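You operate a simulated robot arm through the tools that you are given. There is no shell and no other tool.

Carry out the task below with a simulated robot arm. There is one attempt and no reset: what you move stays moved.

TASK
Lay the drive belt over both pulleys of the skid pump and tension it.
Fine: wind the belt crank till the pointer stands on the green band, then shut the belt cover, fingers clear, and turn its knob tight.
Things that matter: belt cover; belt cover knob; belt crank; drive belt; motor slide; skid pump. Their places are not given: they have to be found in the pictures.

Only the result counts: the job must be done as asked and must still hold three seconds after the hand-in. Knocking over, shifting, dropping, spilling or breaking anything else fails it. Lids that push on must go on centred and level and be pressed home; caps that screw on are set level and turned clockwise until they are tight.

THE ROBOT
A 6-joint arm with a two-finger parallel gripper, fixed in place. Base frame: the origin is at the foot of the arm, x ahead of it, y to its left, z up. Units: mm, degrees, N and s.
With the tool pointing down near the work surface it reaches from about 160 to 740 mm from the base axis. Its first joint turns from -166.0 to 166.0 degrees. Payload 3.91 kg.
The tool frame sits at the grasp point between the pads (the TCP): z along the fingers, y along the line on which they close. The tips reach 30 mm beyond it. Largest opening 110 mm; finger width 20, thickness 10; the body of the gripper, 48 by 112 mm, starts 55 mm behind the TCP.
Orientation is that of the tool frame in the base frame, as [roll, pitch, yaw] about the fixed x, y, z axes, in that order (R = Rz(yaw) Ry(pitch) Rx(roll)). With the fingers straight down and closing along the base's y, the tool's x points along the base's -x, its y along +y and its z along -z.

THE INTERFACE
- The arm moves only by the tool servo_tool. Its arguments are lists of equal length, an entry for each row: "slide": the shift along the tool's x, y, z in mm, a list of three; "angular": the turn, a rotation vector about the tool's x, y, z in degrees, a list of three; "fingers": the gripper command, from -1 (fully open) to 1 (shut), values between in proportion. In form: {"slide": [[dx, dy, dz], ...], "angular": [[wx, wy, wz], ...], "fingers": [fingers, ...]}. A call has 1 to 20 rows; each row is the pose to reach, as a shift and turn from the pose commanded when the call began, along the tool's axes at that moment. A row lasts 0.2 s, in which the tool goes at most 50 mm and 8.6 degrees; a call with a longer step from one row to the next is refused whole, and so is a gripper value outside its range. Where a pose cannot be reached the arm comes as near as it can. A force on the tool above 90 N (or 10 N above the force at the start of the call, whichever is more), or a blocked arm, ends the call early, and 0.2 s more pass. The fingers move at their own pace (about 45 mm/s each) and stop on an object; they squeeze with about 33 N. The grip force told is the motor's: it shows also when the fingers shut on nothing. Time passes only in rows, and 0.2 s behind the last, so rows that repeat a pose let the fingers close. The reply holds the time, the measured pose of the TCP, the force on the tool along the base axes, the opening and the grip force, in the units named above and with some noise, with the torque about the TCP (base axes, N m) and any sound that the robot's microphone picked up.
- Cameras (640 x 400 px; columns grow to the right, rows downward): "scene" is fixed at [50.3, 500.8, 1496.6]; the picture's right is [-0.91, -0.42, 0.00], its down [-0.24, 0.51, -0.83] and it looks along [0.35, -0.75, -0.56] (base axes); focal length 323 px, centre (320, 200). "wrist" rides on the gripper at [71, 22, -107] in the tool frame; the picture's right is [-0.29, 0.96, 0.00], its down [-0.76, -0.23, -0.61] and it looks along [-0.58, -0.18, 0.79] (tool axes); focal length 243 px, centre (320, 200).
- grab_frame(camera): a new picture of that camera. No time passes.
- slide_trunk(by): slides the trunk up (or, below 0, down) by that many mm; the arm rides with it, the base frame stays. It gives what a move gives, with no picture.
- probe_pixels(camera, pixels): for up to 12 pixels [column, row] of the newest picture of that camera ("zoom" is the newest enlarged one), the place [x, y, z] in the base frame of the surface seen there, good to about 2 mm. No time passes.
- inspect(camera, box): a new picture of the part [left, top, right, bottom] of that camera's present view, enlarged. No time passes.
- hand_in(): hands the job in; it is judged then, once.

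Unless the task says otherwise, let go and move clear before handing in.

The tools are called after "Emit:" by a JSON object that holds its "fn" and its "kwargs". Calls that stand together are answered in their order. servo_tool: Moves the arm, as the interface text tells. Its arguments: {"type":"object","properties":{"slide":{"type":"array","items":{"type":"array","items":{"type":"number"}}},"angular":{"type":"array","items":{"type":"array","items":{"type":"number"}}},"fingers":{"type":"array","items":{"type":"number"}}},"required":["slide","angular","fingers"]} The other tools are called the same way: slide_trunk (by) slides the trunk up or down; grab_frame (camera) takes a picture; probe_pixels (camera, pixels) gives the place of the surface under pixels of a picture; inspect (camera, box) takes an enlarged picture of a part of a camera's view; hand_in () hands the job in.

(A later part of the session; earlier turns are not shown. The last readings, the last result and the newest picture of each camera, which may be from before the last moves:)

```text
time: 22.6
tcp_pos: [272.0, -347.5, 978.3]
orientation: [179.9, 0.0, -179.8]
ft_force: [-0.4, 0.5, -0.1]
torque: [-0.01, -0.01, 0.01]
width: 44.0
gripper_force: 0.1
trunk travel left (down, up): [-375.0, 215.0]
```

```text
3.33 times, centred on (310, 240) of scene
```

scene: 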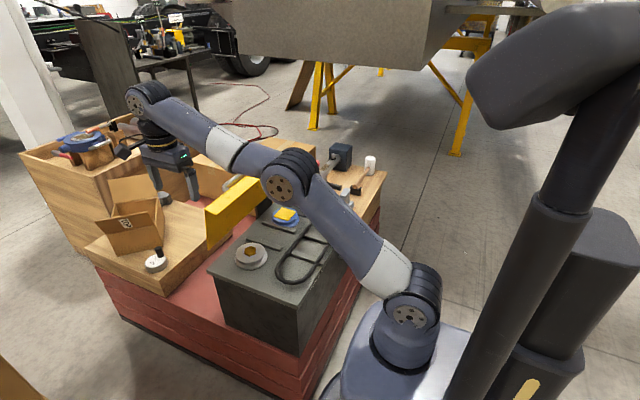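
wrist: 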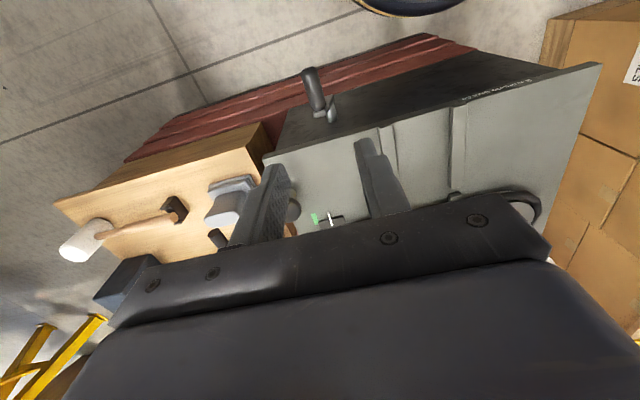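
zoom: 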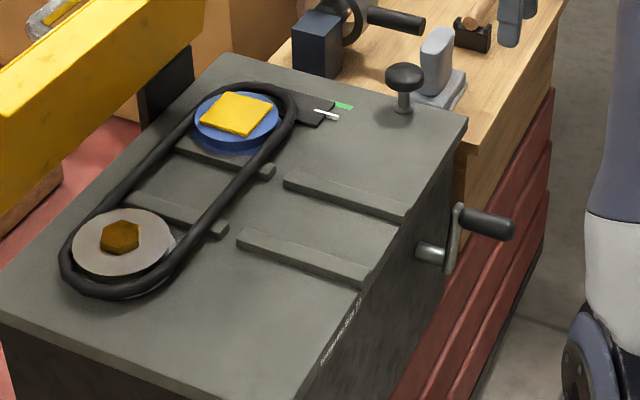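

The belt lies around both pulleys with slack. Now I'll zoom on the crank in both views and probe its handle, arm and hub.

Emit:
{"fn": "inspect", "kwargs": {"camera": "wrist", "box": [280, 50, 360, 140]}}

Emit:
{"fn": "inspect", "kwargs": {"camera": "scene", "box": [325, 225, 385, 275]}}

Emit:
{"fn": "probe_pixels", "kwargs": {"camera": "zoom", "pixels": [[300, 120], [340, 135], [390, 150], [430, 160], [275, 110], [262, 200], [255, 270], [240, 285], [200, 265], [170, 255], [140, 250], [290, 150]]}}

```text
4.44 times, centred on (320, 95) of wrist
```

zoom: 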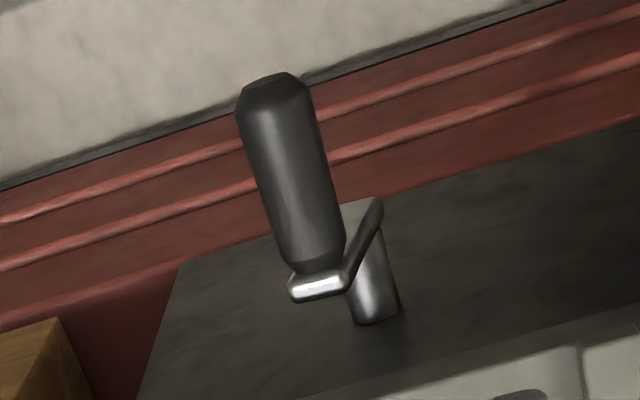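

```text
8.00 times, centred on (355, 250) of scene
```

zoom: 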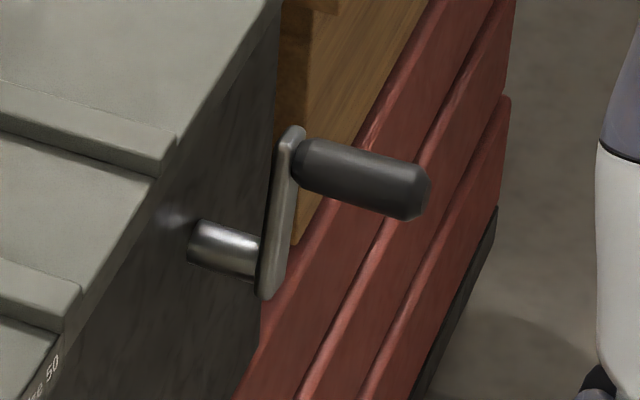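

```text
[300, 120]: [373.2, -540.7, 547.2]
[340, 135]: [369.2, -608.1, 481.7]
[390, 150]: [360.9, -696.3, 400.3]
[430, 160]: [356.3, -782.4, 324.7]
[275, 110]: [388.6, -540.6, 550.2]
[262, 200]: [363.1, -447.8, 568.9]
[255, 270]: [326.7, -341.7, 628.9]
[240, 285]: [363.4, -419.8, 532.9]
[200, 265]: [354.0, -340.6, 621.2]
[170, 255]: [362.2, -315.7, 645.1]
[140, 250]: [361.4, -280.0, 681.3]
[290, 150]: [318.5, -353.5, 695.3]
```

Now I have the right pixels in the 8× scene zoom: handle (310,160)–(415,195), arm (290,140)–(268,290), hub (200,245)–(255,262). I'll probe these.

Emit:
{"fn": "probe_pixels", "kwargs": {"camera": "zoom", "pixels": [[315, 165], [340, 170], [370, 180], [400, 190], [420, 195], [370, 155], [370, 203], [292, 140], [283, 190], [275, 240], [268, 285], [225, 245]]}}

Emit:
{"fn": "grab_frame", "kwargs": {"camera": "wrist"}}

Emit:
{"fn": "probe_pixels", "kwargs": {"camera": "wrist", "pixels": [[309, 72], [312, 85], [315, 98], [316, 108], [321, 113], [330, 108], [332, 96], [331, 116], [309, 90], [317, 90], [313, 90], [306, 70]]}}

```text
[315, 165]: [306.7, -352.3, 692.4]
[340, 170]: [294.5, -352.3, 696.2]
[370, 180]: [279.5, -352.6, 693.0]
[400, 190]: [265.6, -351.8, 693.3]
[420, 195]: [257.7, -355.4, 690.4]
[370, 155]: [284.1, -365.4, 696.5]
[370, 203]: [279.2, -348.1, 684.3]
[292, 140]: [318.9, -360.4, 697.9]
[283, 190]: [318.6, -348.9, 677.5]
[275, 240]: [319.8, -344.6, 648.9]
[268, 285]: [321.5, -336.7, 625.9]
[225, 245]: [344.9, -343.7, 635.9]
```

```text
taken
```

wrist: 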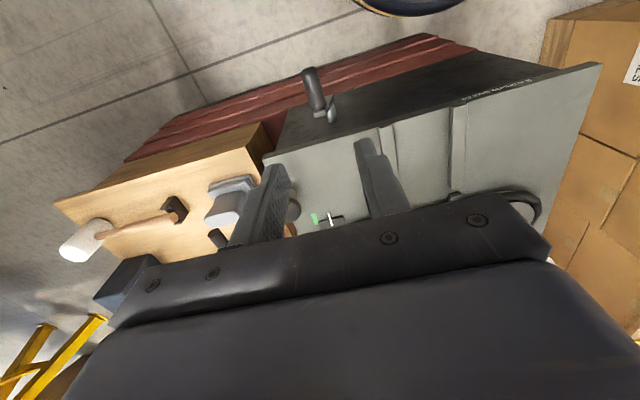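

```text
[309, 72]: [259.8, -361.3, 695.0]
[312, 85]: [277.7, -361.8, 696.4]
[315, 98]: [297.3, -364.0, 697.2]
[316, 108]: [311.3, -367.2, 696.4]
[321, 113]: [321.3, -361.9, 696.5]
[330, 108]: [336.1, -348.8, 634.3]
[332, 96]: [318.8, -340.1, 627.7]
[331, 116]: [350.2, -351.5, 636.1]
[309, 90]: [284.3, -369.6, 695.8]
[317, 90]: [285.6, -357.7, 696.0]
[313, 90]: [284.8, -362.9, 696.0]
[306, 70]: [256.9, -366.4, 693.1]
```

The handle's axis is at about y≈-362, z≈687 spanning x≈257–307, with the hub at about (y -351, z 628), so the crank radius is about 60 mm. I'll descend to z≈765 above the handle and verify centring.

Emit:
{"fn": "servo_tool", "kwargs": {"slide": [[-2, -3, 40], [-4, -6, 80], [-5, -9, 120], [-7, -12, 160], [-8, -14.5, 195], [-8, -14.5, 213], [-8, -14.5, 213]], "angular": [[0, 0, 0], [0, 0, 0], [0, 0, 0], [0, 0, 0], [0, 0, 0], [0, 0, 0], [0, 0, 0]], "fingers": [0, 0, 0, 0, 0, 0, 0]}}

Emit:
{"fn": "grab_frame", "kwargs": {"camera": "wrist"}}

Emit:
{"fn": "inspect", "kwargs": {"camera": "scene", "box": [300, 190, 420, 290]}}

```text
time: 24.1
tcp_pos: [279.5, -363.9, 765.4]
orientation: [180.0, 0.0, 180.0]
ft_force: [0.2, 0.6, -1.3]
torque: [-0.01, -0.02, -0.02]
width: 55.2
gripper_force: 0.1
trunk travel left (down, up): [-375.0, 215.0]
```

```text
taken
```

wrist: 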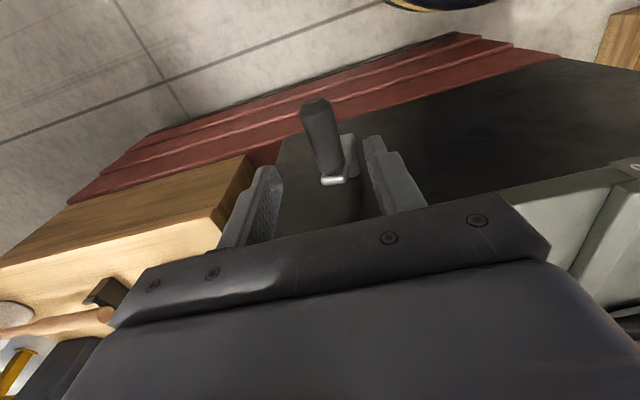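

```text
4.00 times, centred on (360, 240) of scene
```

zoom: 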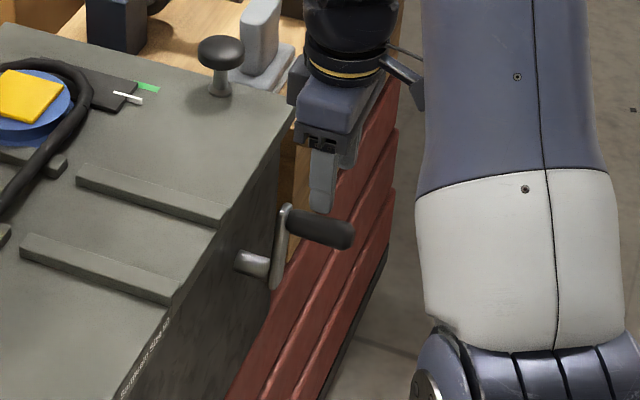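

The handle (322,135) lies between the finger tips. I'll descend 74 mm to z≈691 and close on it.

Emit:
{"fn": "servo_tool", "kwargs": {"slide": [[0, 0, 25], [0, 0, 50], [0, 0, 74], [0, 0, 74], [0, 0, 74], [0, 0, 74], [0, 0, 74], [0, 0, 74]], "angular": [[0, 0, 0], [0, 0, 0], [0, 0, 0], [0, 0, 0], [0, 0, 0], [0, 0, 0], [0, 0, 0], [0, 0, 0]], "fingers": [0, 0, 0, 0, 1, 1, 1, 1]}}

Emit:
{"fn": "grab_frame", "kwargs": {"camera": "wrist"}}

Emit:
{"fn": "inspect", "kwargs": {"camera": "scene", "box": [270, 190, 390, 290]}}

```text
time: 25.9
tcp_pos: [281.0, -364.8, 691.2]
orientation: [-180.0, 0.0, 179.9]
ft_force: [0.4, 0.4, -3.8]
torque: [-0.07, -0.05, -0.18]
width: 24.5
gripper_force: 44.8
trunk travel left (down, up): [-375.0, 215.0]
```

```text
taken
```

wrist: 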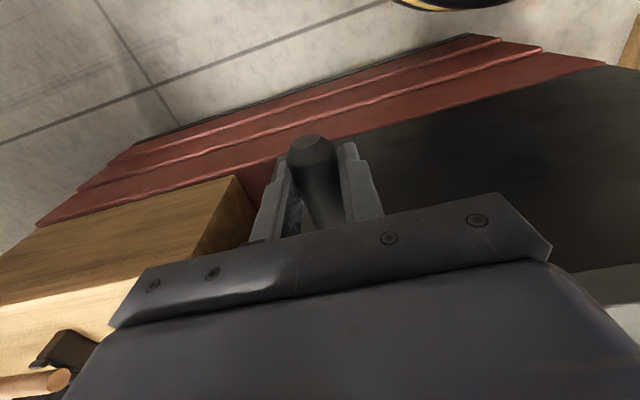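

```text
4.00 times, centred on (330, 240) of scene
```

zoom: 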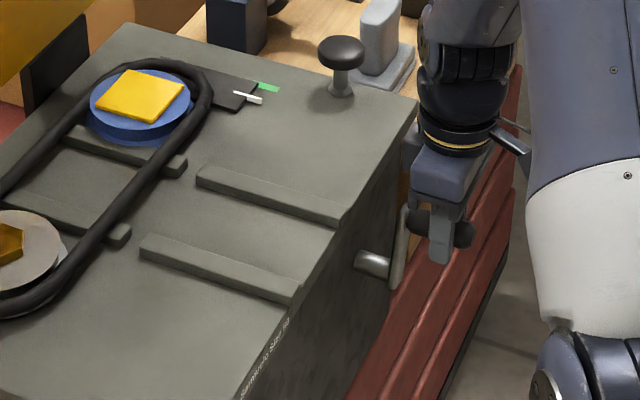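

The handle is gripped (24.5 mm wide, force 44.8 N). I'll try a small clockwise arc (toward -y), about 24°, and watch force and pointer.

Emit:
{"fn": "servo_tool", "kwargs": {"slide": [[0, -7.8, 2.3], [0, -15.2, 5.8], [0, -22.0, 10.3], [0, -22.0, 10.3]], "angular": [[0, 0, 0], [0, 0, 0], [0, 0, 0], [0, 0, 0]], "fingers": [1, 1, 1, 1]}}

Emit:
{"fn": "inspect", "kwargs": {"camera": "scene", "box": [270, 190, 390, 290]}}

```text
time: 26.9
tcp_pos: [280.9, -384.8, 680.9]
orientation: [179.9, 0.0, -180.0]
ft_force: [5.5, 14.8, -2.2]
torque: [0.79, 0.27, -0.6]
width: 24.8
gripper_force: 45.7
trunk travel left (down, up): [-375.0, 215.0]
```

```text
4.00 times, centred on (330, 240) of scene
```

zoom: 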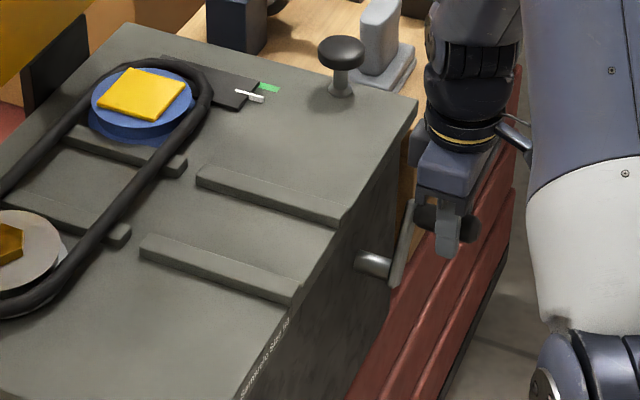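

The crank turned with about 15 N and the pointer (250,95) edged toward the green. I'll carry on clockwise past the side position.

Emit:
{"fn": "servo_tool", "kwargs": {"slide": [[0, -6.2, 5.3], [0, -11.5, 11.3], [0, -16, 18.1], [0, -19.5, 25.4], [0, -21.9, 33.1], [0, -23.2, 41.1], [0, -23.4, 49.2], [0, -22.5, 57.2]], "angular": [[0, 0, 0], [0, 0, 0], [0, 0, 0], [0, 0, 0], [0, 0, 0], [0, 0, 0], [0, 0, 0], [0, 0, 0]], "fingers": [1, 1, 1, 1, 1, 1, 1, 1]}}

Emit:
{"fn": "inspect", "kwargs": {"camera": "scene", "box": [270, 190, 390, 290]}}

Emit:
{"fn": "grab_frame", "kwargs": {"camera": "wrist"}}

```text
time: 28.8
tcp_pos: [281.8, -409.4, 624.2]
orientation: [-180.0, 0.1, -180.0]
ft_force: [1.3, -6.1, 6.3]
torque: [0.29, -0.43, 0.24]
width: 25.0
gripper_force: 44.5
trunk travel left (down, up): [-375.0, 215.0]
```

```text
4.00 times, centred on (330, 240) of scene
```

zoom: 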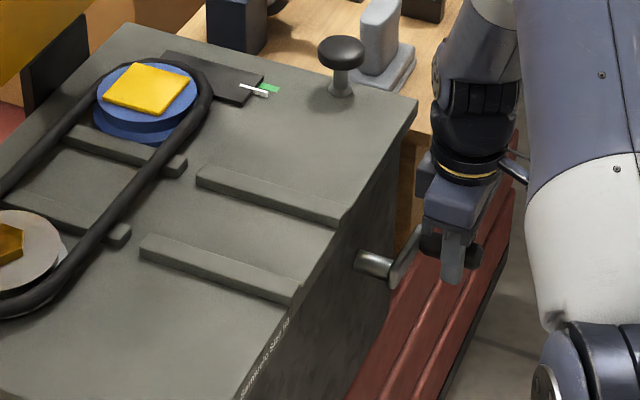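

```text
taken
```

wrist: 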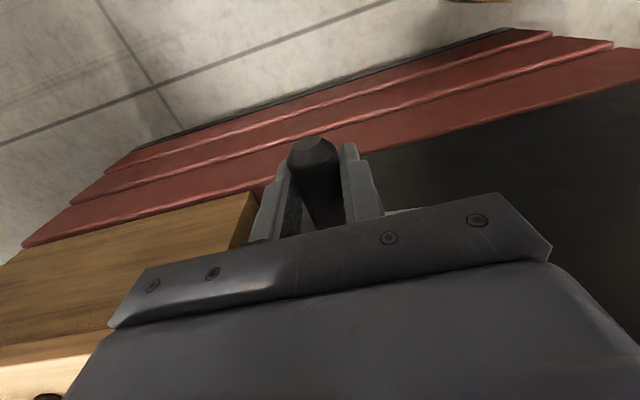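

The pointer (255,90) has moved close to the green band (270,88). I'll zoom tightly on it to measure.

Emit:
{"fn": "inspect", "kwargs": {"camera": "scene", "box": [310, 195, 350, 225]}}

Emit:
{"fn": "probe_pixels", "kwargs": {"camera": "zoom", "pixels": [[300, 130], [320, 140], [340, 150], [270, 120], [380, 120], [360, 115], [390, 130], [340, 110]]}}

```text
13.33 times, centred on (330, 210) of scene
```

zoom: 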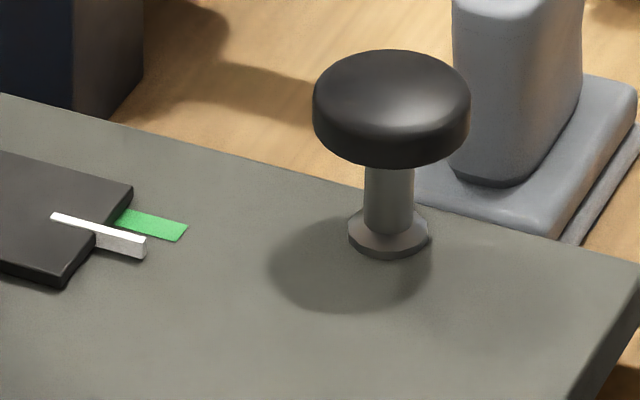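

```text
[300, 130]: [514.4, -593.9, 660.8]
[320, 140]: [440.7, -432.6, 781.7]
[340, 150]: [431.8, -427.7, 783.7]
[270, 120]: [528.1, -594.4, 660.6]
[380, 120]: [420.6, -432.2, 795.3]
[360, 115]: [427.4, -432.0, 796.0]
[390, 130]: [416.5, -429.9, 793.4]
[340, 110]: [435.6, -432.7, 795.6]
```

The pointer is now just at the green band's edge. I'll probe both.

Emit:
{"fn": "inspect", "kwargs": {"camera": "scene", "box": [295, 195, 335, 225]}}

Emit:
{"fn": "probe_pixels", "kwargs": {"camera": "zoom", "pixels": [[260, 218], [290, 225], [320, 235], [335, 240], [320, 215], [340, 218], [360, 225], [378, 225], [375, 238], [325, 212], [200, 200], [265, 280]]}}

```text
13.33 times, centred on (315, 210) of scene
```

zoom: 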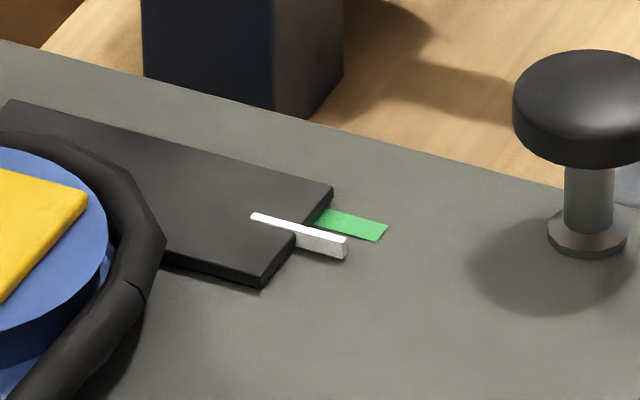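

```text
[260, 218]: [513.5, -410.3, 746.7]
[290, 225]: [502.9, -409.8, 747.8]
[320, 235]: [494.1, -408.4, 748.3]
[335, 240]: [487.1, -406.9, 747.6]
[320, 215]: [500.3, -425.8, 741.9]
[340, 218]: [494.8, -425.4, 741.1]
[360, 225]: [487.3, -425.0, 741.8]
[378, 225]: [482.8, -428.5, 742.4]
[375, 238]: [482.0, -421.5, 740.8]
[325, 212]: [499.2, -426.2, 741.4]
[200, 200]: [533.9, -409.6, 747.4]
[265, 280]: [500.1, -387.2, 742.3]
```

The pointer is at y≈-409 and the green band spans about y -420…-430, so roughly 16 mm remain after 12 mm from 85° of turn. I'll wind another 48° and re-measure.

Emit:
{"fn": "servo_tool", "kwargs": {"slide": [[0, 2.0, 7.8], [0, 5.1, 15.3], [0, 9.2, 22.3], [0, 14.3, 28.6], [0, 20.1, 34.2], [0, 26.7, 38.9]], "angular": [[0, 0, 0], [0, 0, 0], [0, 0, 0], [0, 0, 0], [0, 0, 0], [0, 0, 0]], "fingers": [1, 1, 1, 1, 1, 1]}}

Emit:
{"fn": "inspect", "kwargs": {"camera": "scene", "box": [295, 195, 335, 225]}}

Emit:
{"fn": "probe_pixels", "kwargs": {"camera": "zoom", "pixels": [[280, 215], [300, 220], [320, 225], [340, 232], [370, 225], [375, 238]]}}

Emit:
{"fn": "inspect", "kwargs": {"camera": "scene", "box": [270, 190, 390, 290]}}

```text
time: 30.1
tcp_pos: [280.6, -379.3, 583.8]
orientation: [179.7, -0.2, 180.0]
ft_force: [-2.1, -9.8, -21.6]
torque: [-0.28, 0.05, -0.47]
width: 24.0
gripper_force: 45.2
trunk travel left (down, up): [-375.0, 215.0]
```

```text
13.33 times, centred on (315, 210) of scene
```

zoom: 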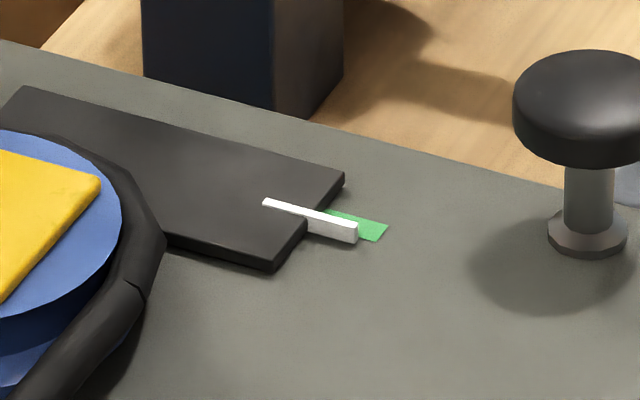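

```text
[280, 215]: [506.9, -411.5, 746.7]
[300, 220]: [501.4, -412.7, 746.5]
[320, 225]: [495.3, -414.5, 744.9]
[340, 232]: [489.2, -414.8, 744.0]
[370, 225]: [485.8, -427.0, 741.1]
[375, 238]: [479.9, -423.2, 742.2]
```

```text
4.00 times, centred on (330, 240) of scene
```

zoom: 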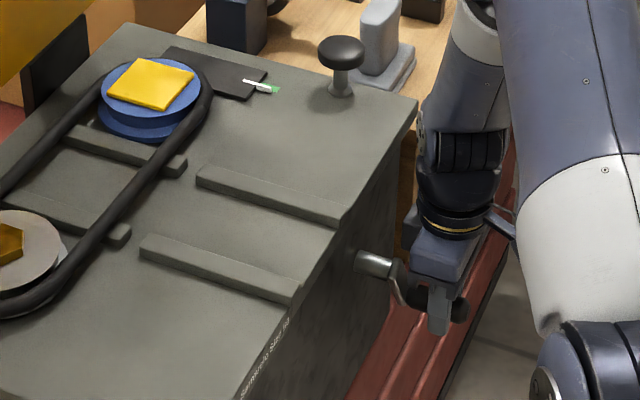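

The pointer moved on to y≈-417 and overlaps the band's edge; about 8 mm remain to the band's middle. I'll wind another 24° and look again.

Emit:
{"fn": "servo_tool", "kwargs": {"slide": [[0, 7.2, 3.7], [0, 14.8, 6.4], [0, 22.7, 8.0]], "angular": [[0, 0, 0], [0, 0, 0], [0, 0, 0]], "fingers": [1, 1, 1]}}

Emit:
{"fn": "inspect", "kwargs": {"camera": "scene", "box": [295, 195, 335, 225]}}

Emit:
{"fn": "inspect", "kwargs": {"camera": "scene", "box": [210, 190, 390, 300]}}

```text
time: 31.0
tcp_pos: [281.3, -373.0, 581.2]
orientation: [-178.5, 0.8, 179.3]
ft_force: [-47.5, -50.4, -7.4]
torque: [2.0, 0.06, -0.46]
width: 23.6
gripper_force: 45.2
trunk travel left (down, up): [-375.0, 215.0]
stopped in row 3: the force on the tool passed its limit at 94 N (the readings are from after the stop); the commanded pose is now the measured one
```

```text
13.33 times, centred on (315, 210) of scene
```

zoom: 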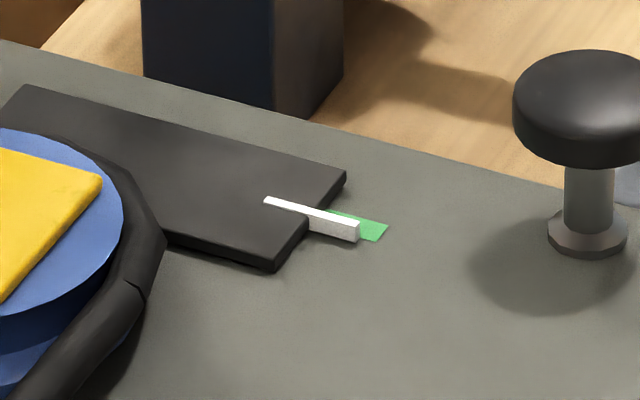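

```text
3.56 times, centred on (300, 245) of scene
```

zoom: 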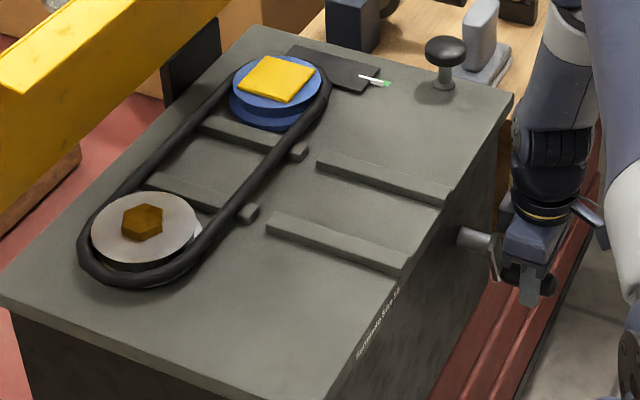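

The arm stopped on force (-47 N in x, -50 N in y), perhaps from the gripper touching the crank arm or a taut belt. I'll look closer at both.

Emit:
{"fn": "inspect", "kwargs": {"camera": "scene", "box": [320, 230, 380, 290]}}

Emit:
{"fn": "inspect", "kwargs": {"camera": "scene", "box": [225, 195, 315, 280]}}

Emit:
{"fn": "grab_frame", "kwargs": {"camera": "wrist"}}

```text
6.67 times, centred on (350, 260) of scene
```

zoom: 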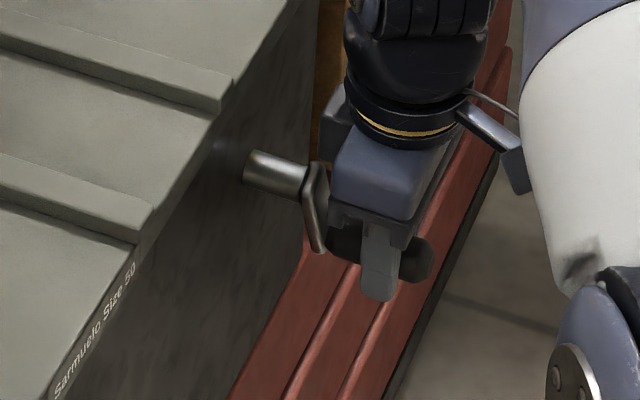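

```text
4.71 times, centred on (270, 238) of scene
```

zoom: 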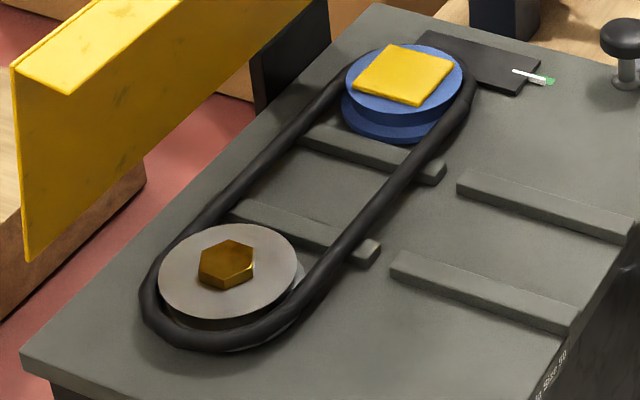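

```text
taken
```

wrist: 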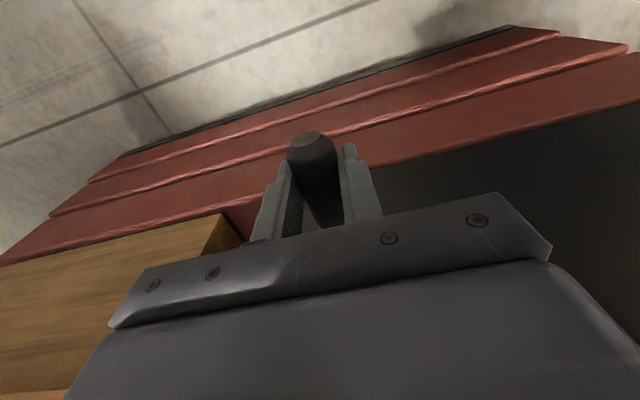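

The gripper body is pressing on the crank arm's hub end at (322,185) in the zoom. I'll open, shift 14 mm toward the handle's free end and 8 mm up, and re-grip.

Emit:
{"fn": "servo_tool", "kwargs": {"slide": [[0, 0, 0], [0, 0, 0], [7, 0, -4], [14, 0, -8], [14, 0, -8]], "angular": [[0, 0, 0], [0, 0, 0], [0, 0, 0], [0, 0, 0], [0, 0, 0]], "fingers": [0.2, 0.2, 0.2, 0.2, 0.2]}}

Emit:
{"fn": "inspect", "kwargs": {"camera": "scene", "box": [320, 230, 380, 290]}}

Emit:
{"fn": "inspect", "kwargs": {"camera": "scene", "box": [295, 195, 335, 225]}}

Emit:
{"fn": "grab_frame", "kwargs": {"camera": "wrist"}}

```text
time: 32.2
tcp_pos: [269.4, -366.6, 587.7]
orientation: [-178.9, 0.5, 179.5]
ft_force: [0.3, -0.2, 0.6]
torque: [0.0, -0.03, -0.02]
width: 43.9
gripper_force: 0.0
trunk travel left (down, up): [-375.0, 215.0]
```

```text
6.67 times, centred on (350, 260) of scene
```

zoom: 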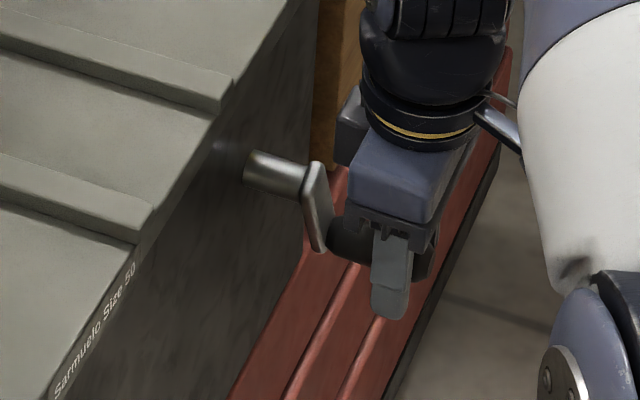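

```text
13.33 times, centred on (315, 210) of scene
```

zoom: 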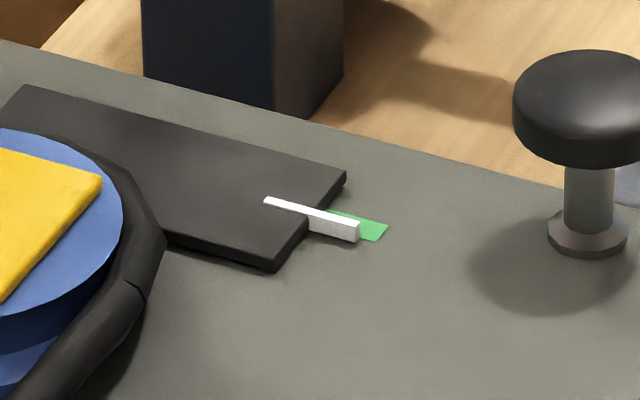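

```text
taken
```

wrist: 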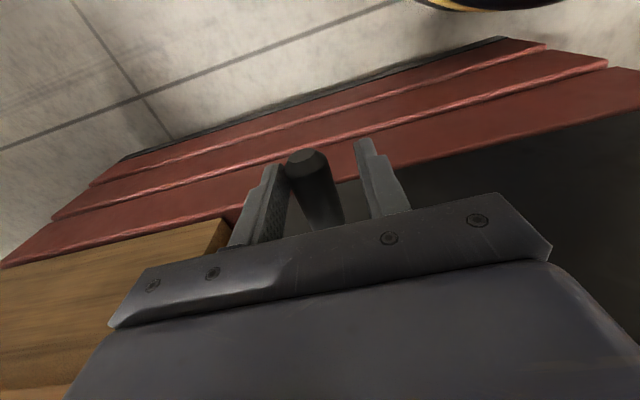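

The slide held its place on release, and the tool is now clear of the crank arm. The handle sits about 8 mm to the -y side, so I'll recentre, level the tool and grip again.

Emit:
{"fn": "servo_tool", "kwargs": {"slide": [[0, -4, 0], [0, -8, 0], [0, -8, 0], [0, -8, 0], [0, -8, 0], [0, -8, 0]], "angular": [[-0.5, 0.2, -0.2], [-1.1, 0.5, -0.5], [-1.1, 0.5, -0.5], [-1.1, 0.5, -0.5], [-1.1, 0.5, -0.5], [-1.1, 0.5, -0.5]], "fingers": [0.2, 0.2, 1, 1, 1, 1]}}

Emit:
{"fn": "inspect", "kwargs": {"camera": "wrist", "box": [220, 100, 420, 240]}}

```text
time: 33.6
tcp_pos: [269.8, -375.5, 589.9]
orientation: [-179.9, 0.1, -179.9]
ft_force: [-2.1, 2.9, -0.3]
torque: [-0.11, 0.18, -0.06]
width: 24.1
gripper_force: 44.6
trunk travel left (down, up): [-375.0, 215.0]
```

```text
2.86 times, centred on (320, 170) of wrist
```

zoom: 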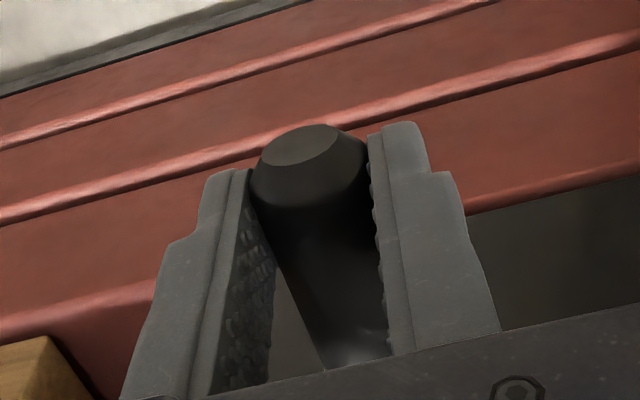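

Re-gripped with 44.6 N. I'll continue clockwise by about 18° along the bottom of the circle.

Emit:
{"fn": "servo_tool", "kwargs": {"slide": [[0, 5.6, 2.3], [0, 11.5, 3.9], [0, 17.4, 5.0]], "angular": [[0, 0, 0], [0, 0, 0], [0, 0, 0]], "fingers": [1, 1, 1]}}

Emit:
{"fn": "inspect", "kwargs": {"camera": "scene", "box": [295, 195, 335, 225]}}

Emit:
{"fn": "inspect", "kwargs": {"camera": "scene", "box": [320, 230, 380, 290]}}

```text
time: 34.4
tcp_pos: [270.0, -359.4, 581.6]
orientation: [-179.9, 0.2, 179.9]
ft_force: [-0.2, -10.2, -9.5]
torque: [0.31, -0.54, 0.4]
width: 24.9
gripper_force: 45.0
trunk travel left (down, up): [-375.0, 215.0]
```

```text
13.33 times, centred on (315, 210) of scene
```

zoom: 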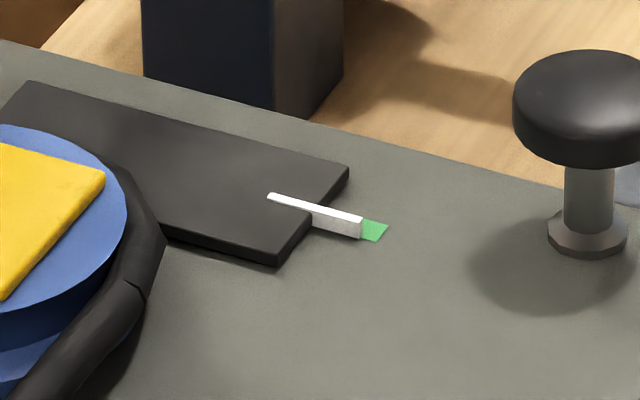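

```text
6.67 times, centred on (350, 260) of scene
```

zoom: 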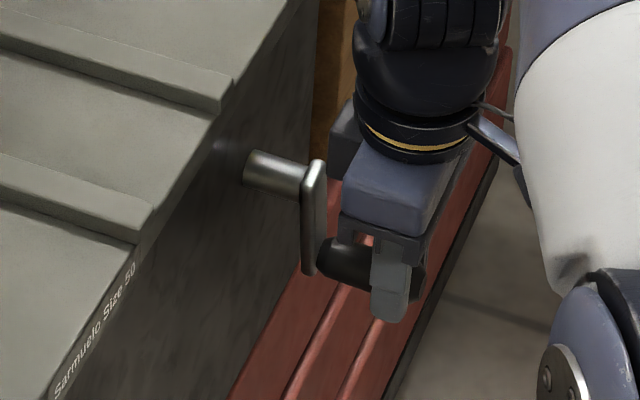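

The pointer now covers part of the green band. I'll probe both to see the remaining distance.

Emit:
{"fn": "inspect", "kwargs": {"camera": "scene", "box": [307, 200, 331, 218]}}

Emit:
{"fn": "probe_pixels", "kwargs": {"camera": "zoom", "pixels": [[270, 205], [300, 215], [330, 225], [360, 235], [380, 243], [320, 240], [350, 250], [375, 262], [400, 245], [415, 250], [425, 240], [395, 265]]}}

```text
16.00 times, centred on (319, 209) of scene
```

zoom: 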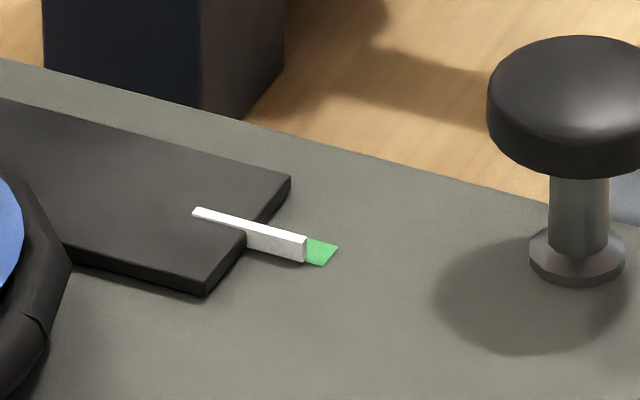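

```text
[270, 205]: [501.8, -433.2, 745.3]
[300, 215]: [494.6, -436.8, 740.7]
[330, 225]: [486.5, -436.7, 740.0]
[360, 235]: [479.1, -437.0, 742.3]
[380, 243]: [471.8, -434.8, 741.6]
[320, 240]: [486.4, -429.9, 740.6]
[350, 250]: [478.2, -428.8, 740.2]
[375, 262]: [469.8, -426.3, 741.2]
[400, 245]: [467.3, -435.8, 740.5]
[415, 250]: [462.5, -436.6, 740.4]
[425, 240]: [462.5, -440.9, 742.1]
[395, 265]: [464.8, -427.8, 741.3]
```

The green band spans about y -428.6…-419.5 and the pointer stands near y≈-420, so about 4 mm more centres it. I'll wind about 18° further and re-measure.

Emit:
{"fn": "servo_tool", "kwargs": {"slide": [[0, 6.0, 0.4], [0, 12.1, 0.2], [0, 18.1, -0.6], [0, 18.1, -0.6]], "angular": [[0, 0, 0], [0, 0, 0], [0, 0, 0], [0, 0, 0]], "fingers": [1, 1, 1, 1]}}

Emit:
{"fn": "inspect", "kwargs": {"camera": "scene", "box": [307, 200, 331, 218]}}

Emit:
{"fn": "probe_pixels", "kwargs": {"camera": "zoom", "pixels": [[230, 210], [260, 220], [290, 230], [280, 235], [270, 230], [320, 250]]}}

Emit:
{"fn": "inspect", "kwargs": {"camera": "scene", "box": [225, 195, 315, 280]}}

```text
time: 35.4
tcp_pos: [271.1, -340.4, 582.9]
orientation: [-179.9, 0.1, -179.9]
ft_force: [1.1, -3.2, -2.4]
torque: [0.09, 0.21, -0.91]
width: 24.9
gripper_force: 45.1
trunk travel left (down, up): [-375.0, 215.0]
```

```text
16.00 times, centred on (319, 209) of scene
```

zoom: 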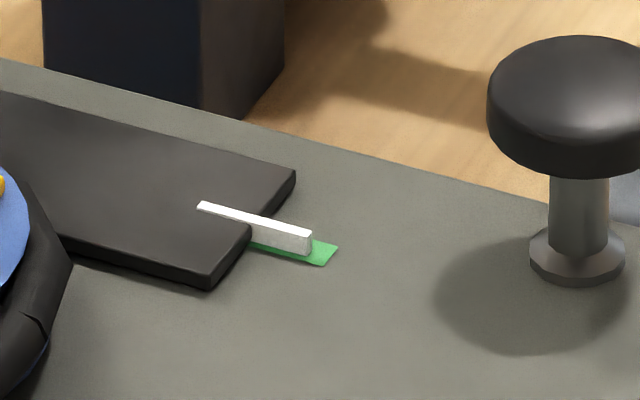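

```text
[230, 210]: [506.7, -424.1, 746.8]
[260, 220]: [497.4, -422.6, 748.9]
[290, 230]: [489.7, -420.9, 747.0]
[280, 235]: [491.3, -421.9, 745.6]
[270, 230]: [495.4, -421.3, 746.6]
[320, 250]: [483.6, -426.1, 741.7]
```

```text
4.71 times, centred on (270, 238) of scene
```

zoom: 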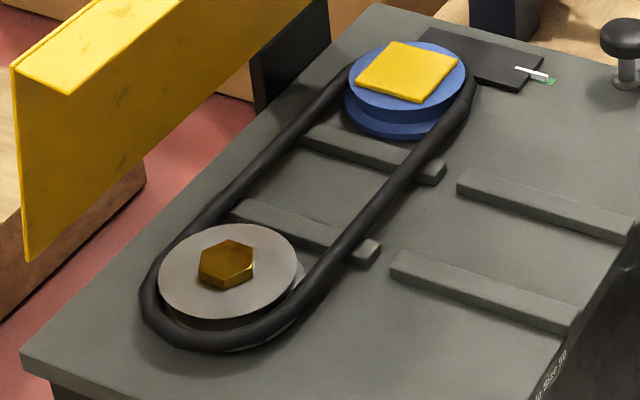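

The pointer is now near y≈-423 with the green showing on both sides. I'll nudge about 6° more to the middle and check the belt at both pulleys.

Emit:
{"fn": "servo_tool", "kwargs": {"slide": [[0, 5.0, -0.7], [0, 5.0, -0.7]], "angular": [[0, 0, 0], [0, 0, 0]], "fingers": [1, 1]}}

Emit:
{"fn": "inspect", "kwargs": {"camera": "scene", "box": [307, 200, 331, 218]}}

Emit:
{"fn": "inspect", "kwargs": {"camera": "scene", "box": [230, 225, 290, 275]}}

Emit:
{"fn": "inspect", "kwargs": {"camera": "scene", "box": [275, 190, 335, 230]}}

```text
time: 36.0
tcp_pos: [270.4, -335.3, 585.5]
orientation: [-179.8, 0.2, -179.8]
ft_force: [3.5, -2.3, -0.8]
torque: [0.01, 0.19, -0.89]
width: 24.0
gripper_force: 45.1
trunk travel left (down, up): [-375.0, 215.0]
```

```text
16.00 times, centred on (319, 209) of scene
```

zoom: 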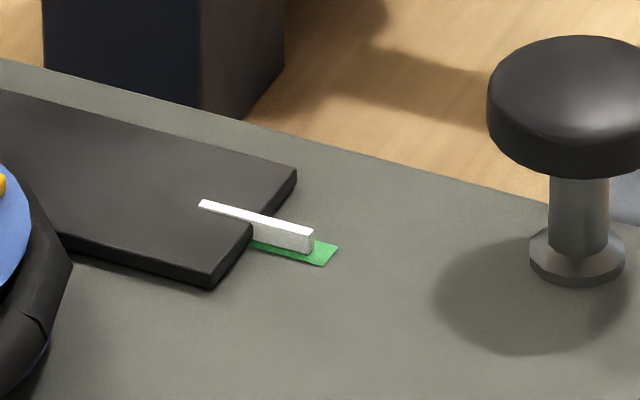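

```text
8.00 times, centred on (260, 250) of scene
```

zoom: 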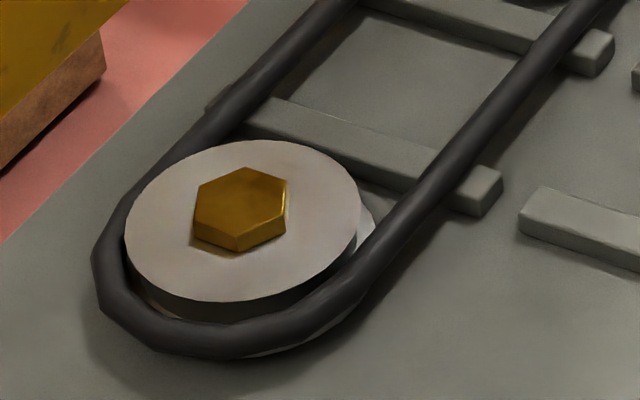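

```text
10.00 times, centred on (305, 210) of scene
```

zoom: 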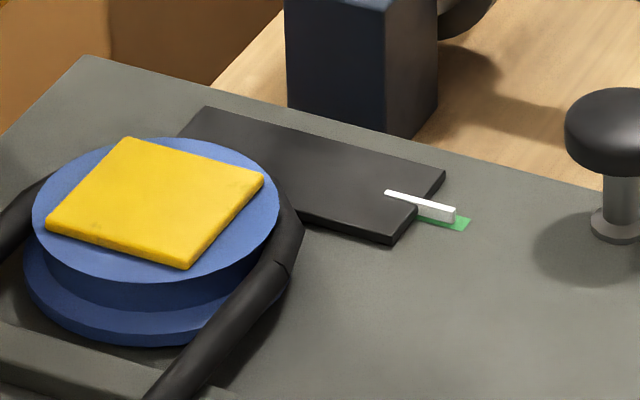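

The pointer now stands mid-green (tip at (312,240) with green both sides). I'll open the fingers and withdraw straight up, then confirm it holds.

Emit:
{"fn": "servo_tool", "kwargs": {"slide": [[0, 0, 0], [0, 0, 0], [0, 0, 0], [0, 0, -20], [0, 0, -60], [0, 0, -105], [0, 0, -150], [0, 0, -195], [0, 0, -240], [0, 0, -285]], "angular": [[0, 0, 0], [0, 0, 0], [0, 0, 0], [0, 0, 0], [0, 0, 0], [0, 0, 0], [0, 0, 0], [0, 0, 0], [0, 0, 0], [0, 0, 0]], "fingers": [0, 0, 0, 0, 0, 0, 0, 0, 0, 0]}}

Emit:
{"fn": "inspect", "kwargs": {"camera": "scene", "box": [307, 200, 331, 218]}}

Emit:
{"fn": "inspect", "kwargs": {"camera": "scene", "box": [190, 140, 390, 300]}}

Emit:
{"fn": "grab_frame", "kwargs": {"camera": "wrist"}}

```text
time: 38.2
tcp_pos: [266.0, -334.7, 871.5]
orientation: [-179.8, 0.2, -179.9]
ft_force: [0.3, -0.5, -0.9]
torque: [0.0, 0.02, 0.0]
width: 55.0
gripper_force: 0.2
trunk travel left (down, up): [-375.0, 215.0]
```

```text
16.00 times, centred on (319, 209) of scene
```

zoom: 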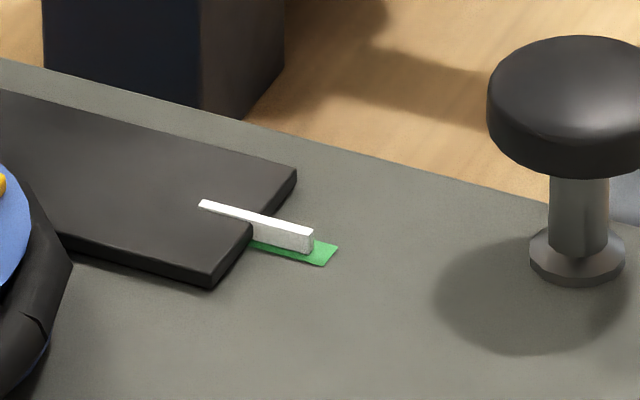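

```text
2.50 times, centred on (290, 220) of scene
```

zoom: 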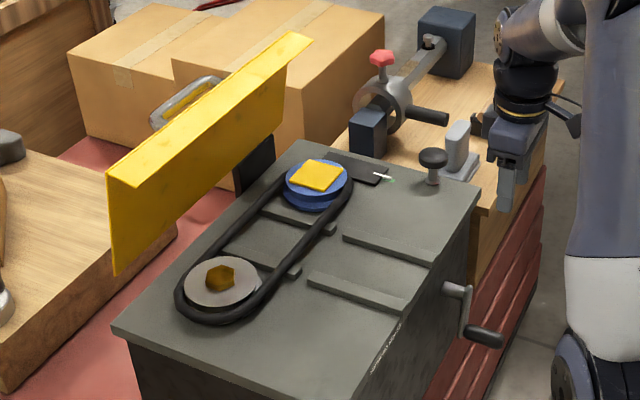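

```text
taken
```

wrist: 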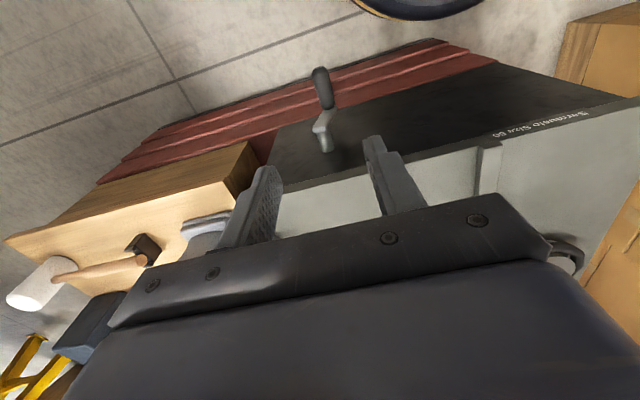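

The pointer stays mid-green after release, and the crank hangs free. Next is the cover: I'll check the shoulder height for reach and view the layout in the scene.

Emit:
{"fn": "grab_frame", "kwargs": {"camera": "scene"}}

Emit:
{"fn": "probe_pixels", "kwargs": {"camera": "scene", "pixels": [[415, 300], [405, 315], [430, 290], [420, 250], [405, 345], [400, 60]]}}

```text
taken
```

scene: 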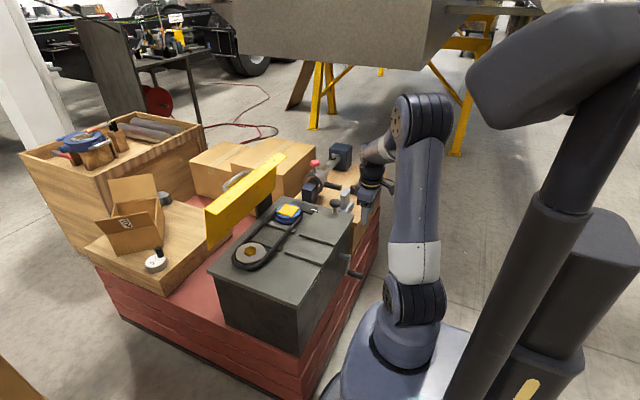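

```text
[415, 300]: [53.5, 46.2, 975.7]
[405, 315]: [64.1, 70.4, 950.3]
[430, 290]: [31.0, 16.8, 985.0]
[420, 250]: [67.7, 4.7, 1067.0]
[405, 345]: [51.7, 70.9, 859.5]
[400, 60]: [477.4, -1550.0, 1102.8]
```

The shoulder sits at z≈940, low for working at z≈965, so I'll raise the trunk 150 mm before going behind the cover.

Emit:
{"fn": "slide_trunk", "kwargs": {"by": 150}}

```text
time: 40.0
tcp_pos: [265.2, -334.5, 1022.2]
orientation: [-179.8, 0.1, -179.9]
ft_force: [0.1, 0.4, -0.3]
torque: [0.0, 0.0, 0.01]
width: 55.0
gripper_force: 0.0
trunk travel left (down, up): [-525.0, 65.0]
```

I'll move over the deck en route and take an overhead look at the belt and pointer.

Emit:
{"fn": "servo_tool", "kwargs": {"slide": [[-35, 26, -5], [-70, 52, -10], [-105, 78, -15], [-135, 105, -18], [-135, 105, -18]], "angular": [[0, 0, 0], [0, 0, 0], [0, 0, 0], [0, 0, 0], [0, 0, 0]], "fingers": [1, 1, 1, 1, 1]}}

Emit:
{"fn": "grab_frame", "kwargs": {"camera": "wrist"}}

```text
time: 41.1
tcp_pos: [402.2, -230.4, 1039.3]
orientation: [-179.9, 0.2, -180.0]
ft_force: [0.4, -0.1, 0.6]
torque: [-0.01, -0.02, -0.05]
width: 0.0
gripper_force: 32.6
trunk travel left (down, up): [-525.0, 65.0]
```

```text
taken
```

wrist: 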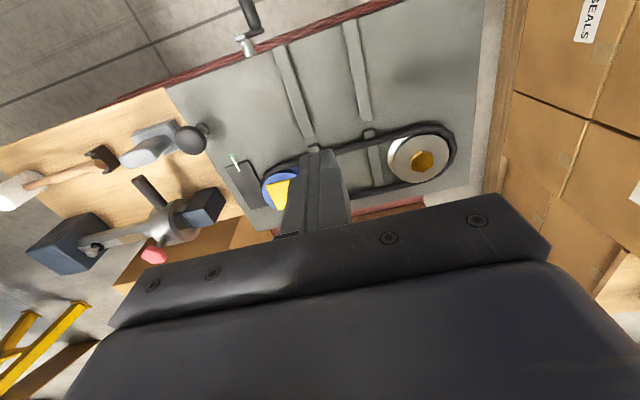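

The overhead view shows the grey pulley (420,158), blue pulley (285,188) and pointer (233,160). I'll zoom on these to check the belt fit and pointer.

Emit:
{"fn": "inspect", "kwargs": {"camera": "wrist", "box": [360, 100, 480, 210]}}

Emit:
{"fn": "inspect", "kwargs": {"camera": "wrist", "box": [200, 130, 320, 220]}}

```text
3.64 times, centred on (420, 155) of wrist
```

zoom: 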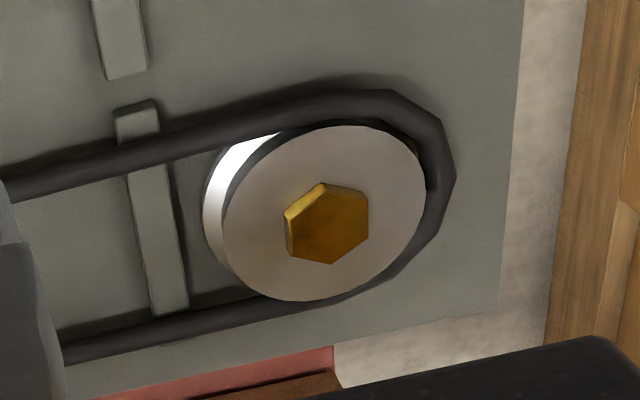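

```text
4.44 times, centred on (260, 175) of wrist
```

zoom: 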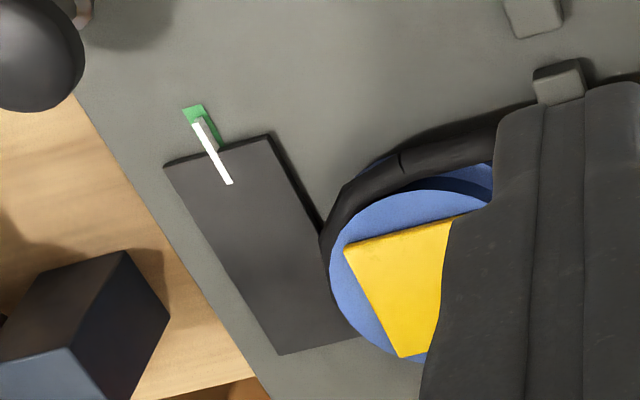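

The belt wraps both pulleys and the pointer lies over the green band. I'll probe it from this second viewpoint to confirm.

Emit:
{"fn": "probe_pixels", "kwargs": {"camera": "zoom", "pixels": [[200, 127], [207, 140], [215, 155], [225, 172], [187, 113], [201, 108], [192, 118], [216, 138], [210, 125], [194, 110]]}}

```text
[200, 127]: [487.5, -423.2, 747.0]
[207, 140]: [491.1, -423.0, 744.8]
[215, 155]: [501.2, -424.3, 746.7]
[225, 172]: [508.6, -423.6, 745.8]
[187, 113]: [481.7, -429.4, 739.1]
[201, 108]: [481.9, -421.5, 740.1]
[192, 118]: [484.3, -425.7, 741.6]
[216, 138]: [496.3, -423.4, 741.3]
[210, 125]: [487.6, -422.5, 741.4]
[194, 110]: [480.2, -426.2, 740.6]
```

The pointer is at y≈-423.5 within the band (-429…-420.5). Now I'll move, fingers shut, high over the cover to behind it at (688,-130).

Emit:
{"fn": "servo_tool", "kwargs": {"slide": [[-41, 14, 0], [-82, 28, 0], [-123, 43, 0], [-164, 57, 0], [-205, 71, 0], [-246, 86, 0], [-287, 100, 0], [-287, 100, 0]], "angular": [[0, 0, 0], [0, 0, 0], [0, 0, 0], [0, 0, 0], [0, 0, 0], [0, 0, 0], [0, 0, 0], [0, 0, 0]], "fingers": [1, 1, 1, 1, 1, 1, 1, 1]}}

Emit:
{"fn": "inspect", "kwargs": {"camera": "scene", "box": [150, 110, 350, 280]}}

Emit:
{"fn": "grab_frame", "kwargs": {"camera": "wrist"}}

```text
time: 43.0
tcp_pos: [686.3, -126.8, 1041.3]
orientation: [-179.8, 0.2, -179.8]
ft_force: [0.9, 0.0, -0.2]
torque: [0.02, 0.01, -0.03]
width: 0.0
gripper_force: 32.7
trunk travel left (down, up): [-525.0, 65.0]
```

```text
2.35 times, centred on (250, 195) of scene
```

zoom: 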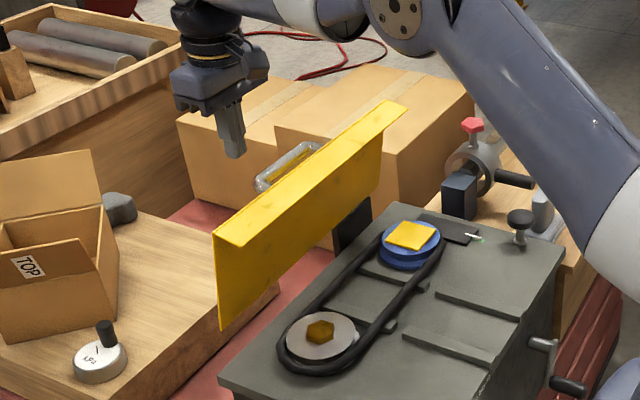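

```text
taken
```

wrist: 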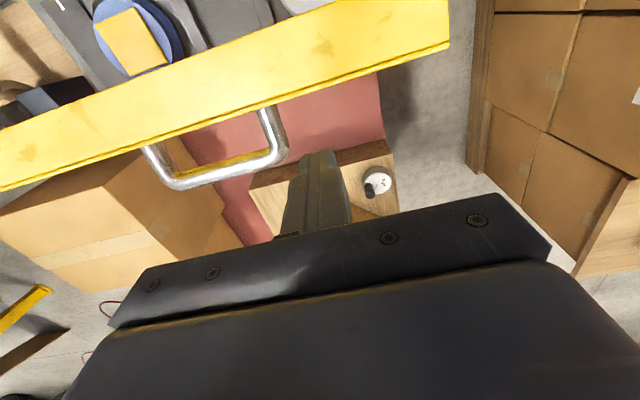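

Now the tool is behind the cover: the handle spans (150,155)–(280,160) and the plate's top edge runs (0,185)–(450,50). I'll probe them for exact clearances.

Emit:
{"fn": "probe_pixels", "kwargs": {"camera": "wrist", "pixels": [[300, 93], [200, 127], [400, 62], [445, 45], [445, 5], [265, 118], [280, 140], [240, 168], [180, 180], [155, 160], [270, 150], [20, 185]]}}

```text
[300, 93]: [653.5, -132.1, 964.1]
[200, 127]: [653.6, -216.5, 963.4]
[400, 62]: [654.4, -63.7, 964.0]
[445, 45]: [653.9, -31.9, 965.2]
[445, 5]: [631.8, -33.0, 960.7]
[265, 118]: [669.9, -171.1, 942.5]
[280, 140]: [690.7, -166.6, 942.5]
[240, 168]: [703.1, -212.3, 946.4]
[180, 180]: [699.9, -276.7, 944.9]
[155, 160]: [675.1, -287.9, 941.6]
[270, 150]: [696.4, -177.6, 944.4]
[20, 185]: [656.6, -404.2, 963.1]
```

The plate's top edge is at x≈655, z≈964 and the handle starts at y≈-165, so the finger at y≈-127 is clear. I'll lower 70 mm behind the plate.

Emit:
{"fn": "servo_tool", "kwargs": {"slide": [[0, 0, 25], [0, 0, 50], [0, 0, 70], [0, 0, 70]], "angular": [[0, 0, 0], [0, 0, 0], [0, 0, 0], [0, 0, 0]], "fingers": [1, 1, 1, 1]}}

Emit:
{"fn": "grab_frame", "kwargs": {"camera": "wrist"}}

Emit:
{"fn": "inspect", "kwargs": {"camera": "scene", "box": [170, 110, 330, 250]}}

```text
time: 44.0
tcp_pos: [688.2, -128.4, 970.8]
orientation: [-179.8, 0.2, -179.9]
ft_force: [-0.3, 0.3, -0.7]
torque: [0.01, 0.0, -0.01]
width: 0.1
gripper_force: 33.0
trunk travel left (down, up): [-525.0, 65.0]
```

```text
taken
```

wrist: 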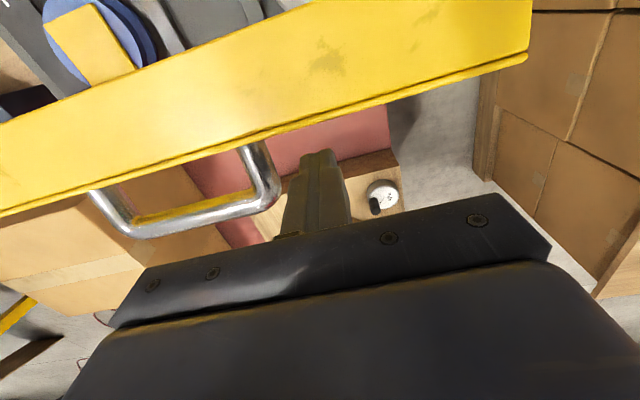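

```text
2.86 times, centred on (250, 180) of scene
```

zoom: 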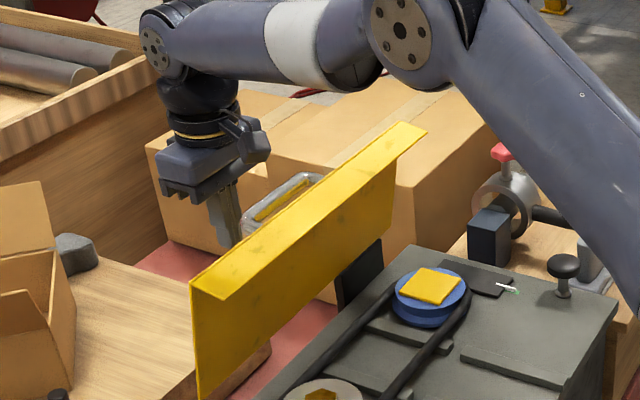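

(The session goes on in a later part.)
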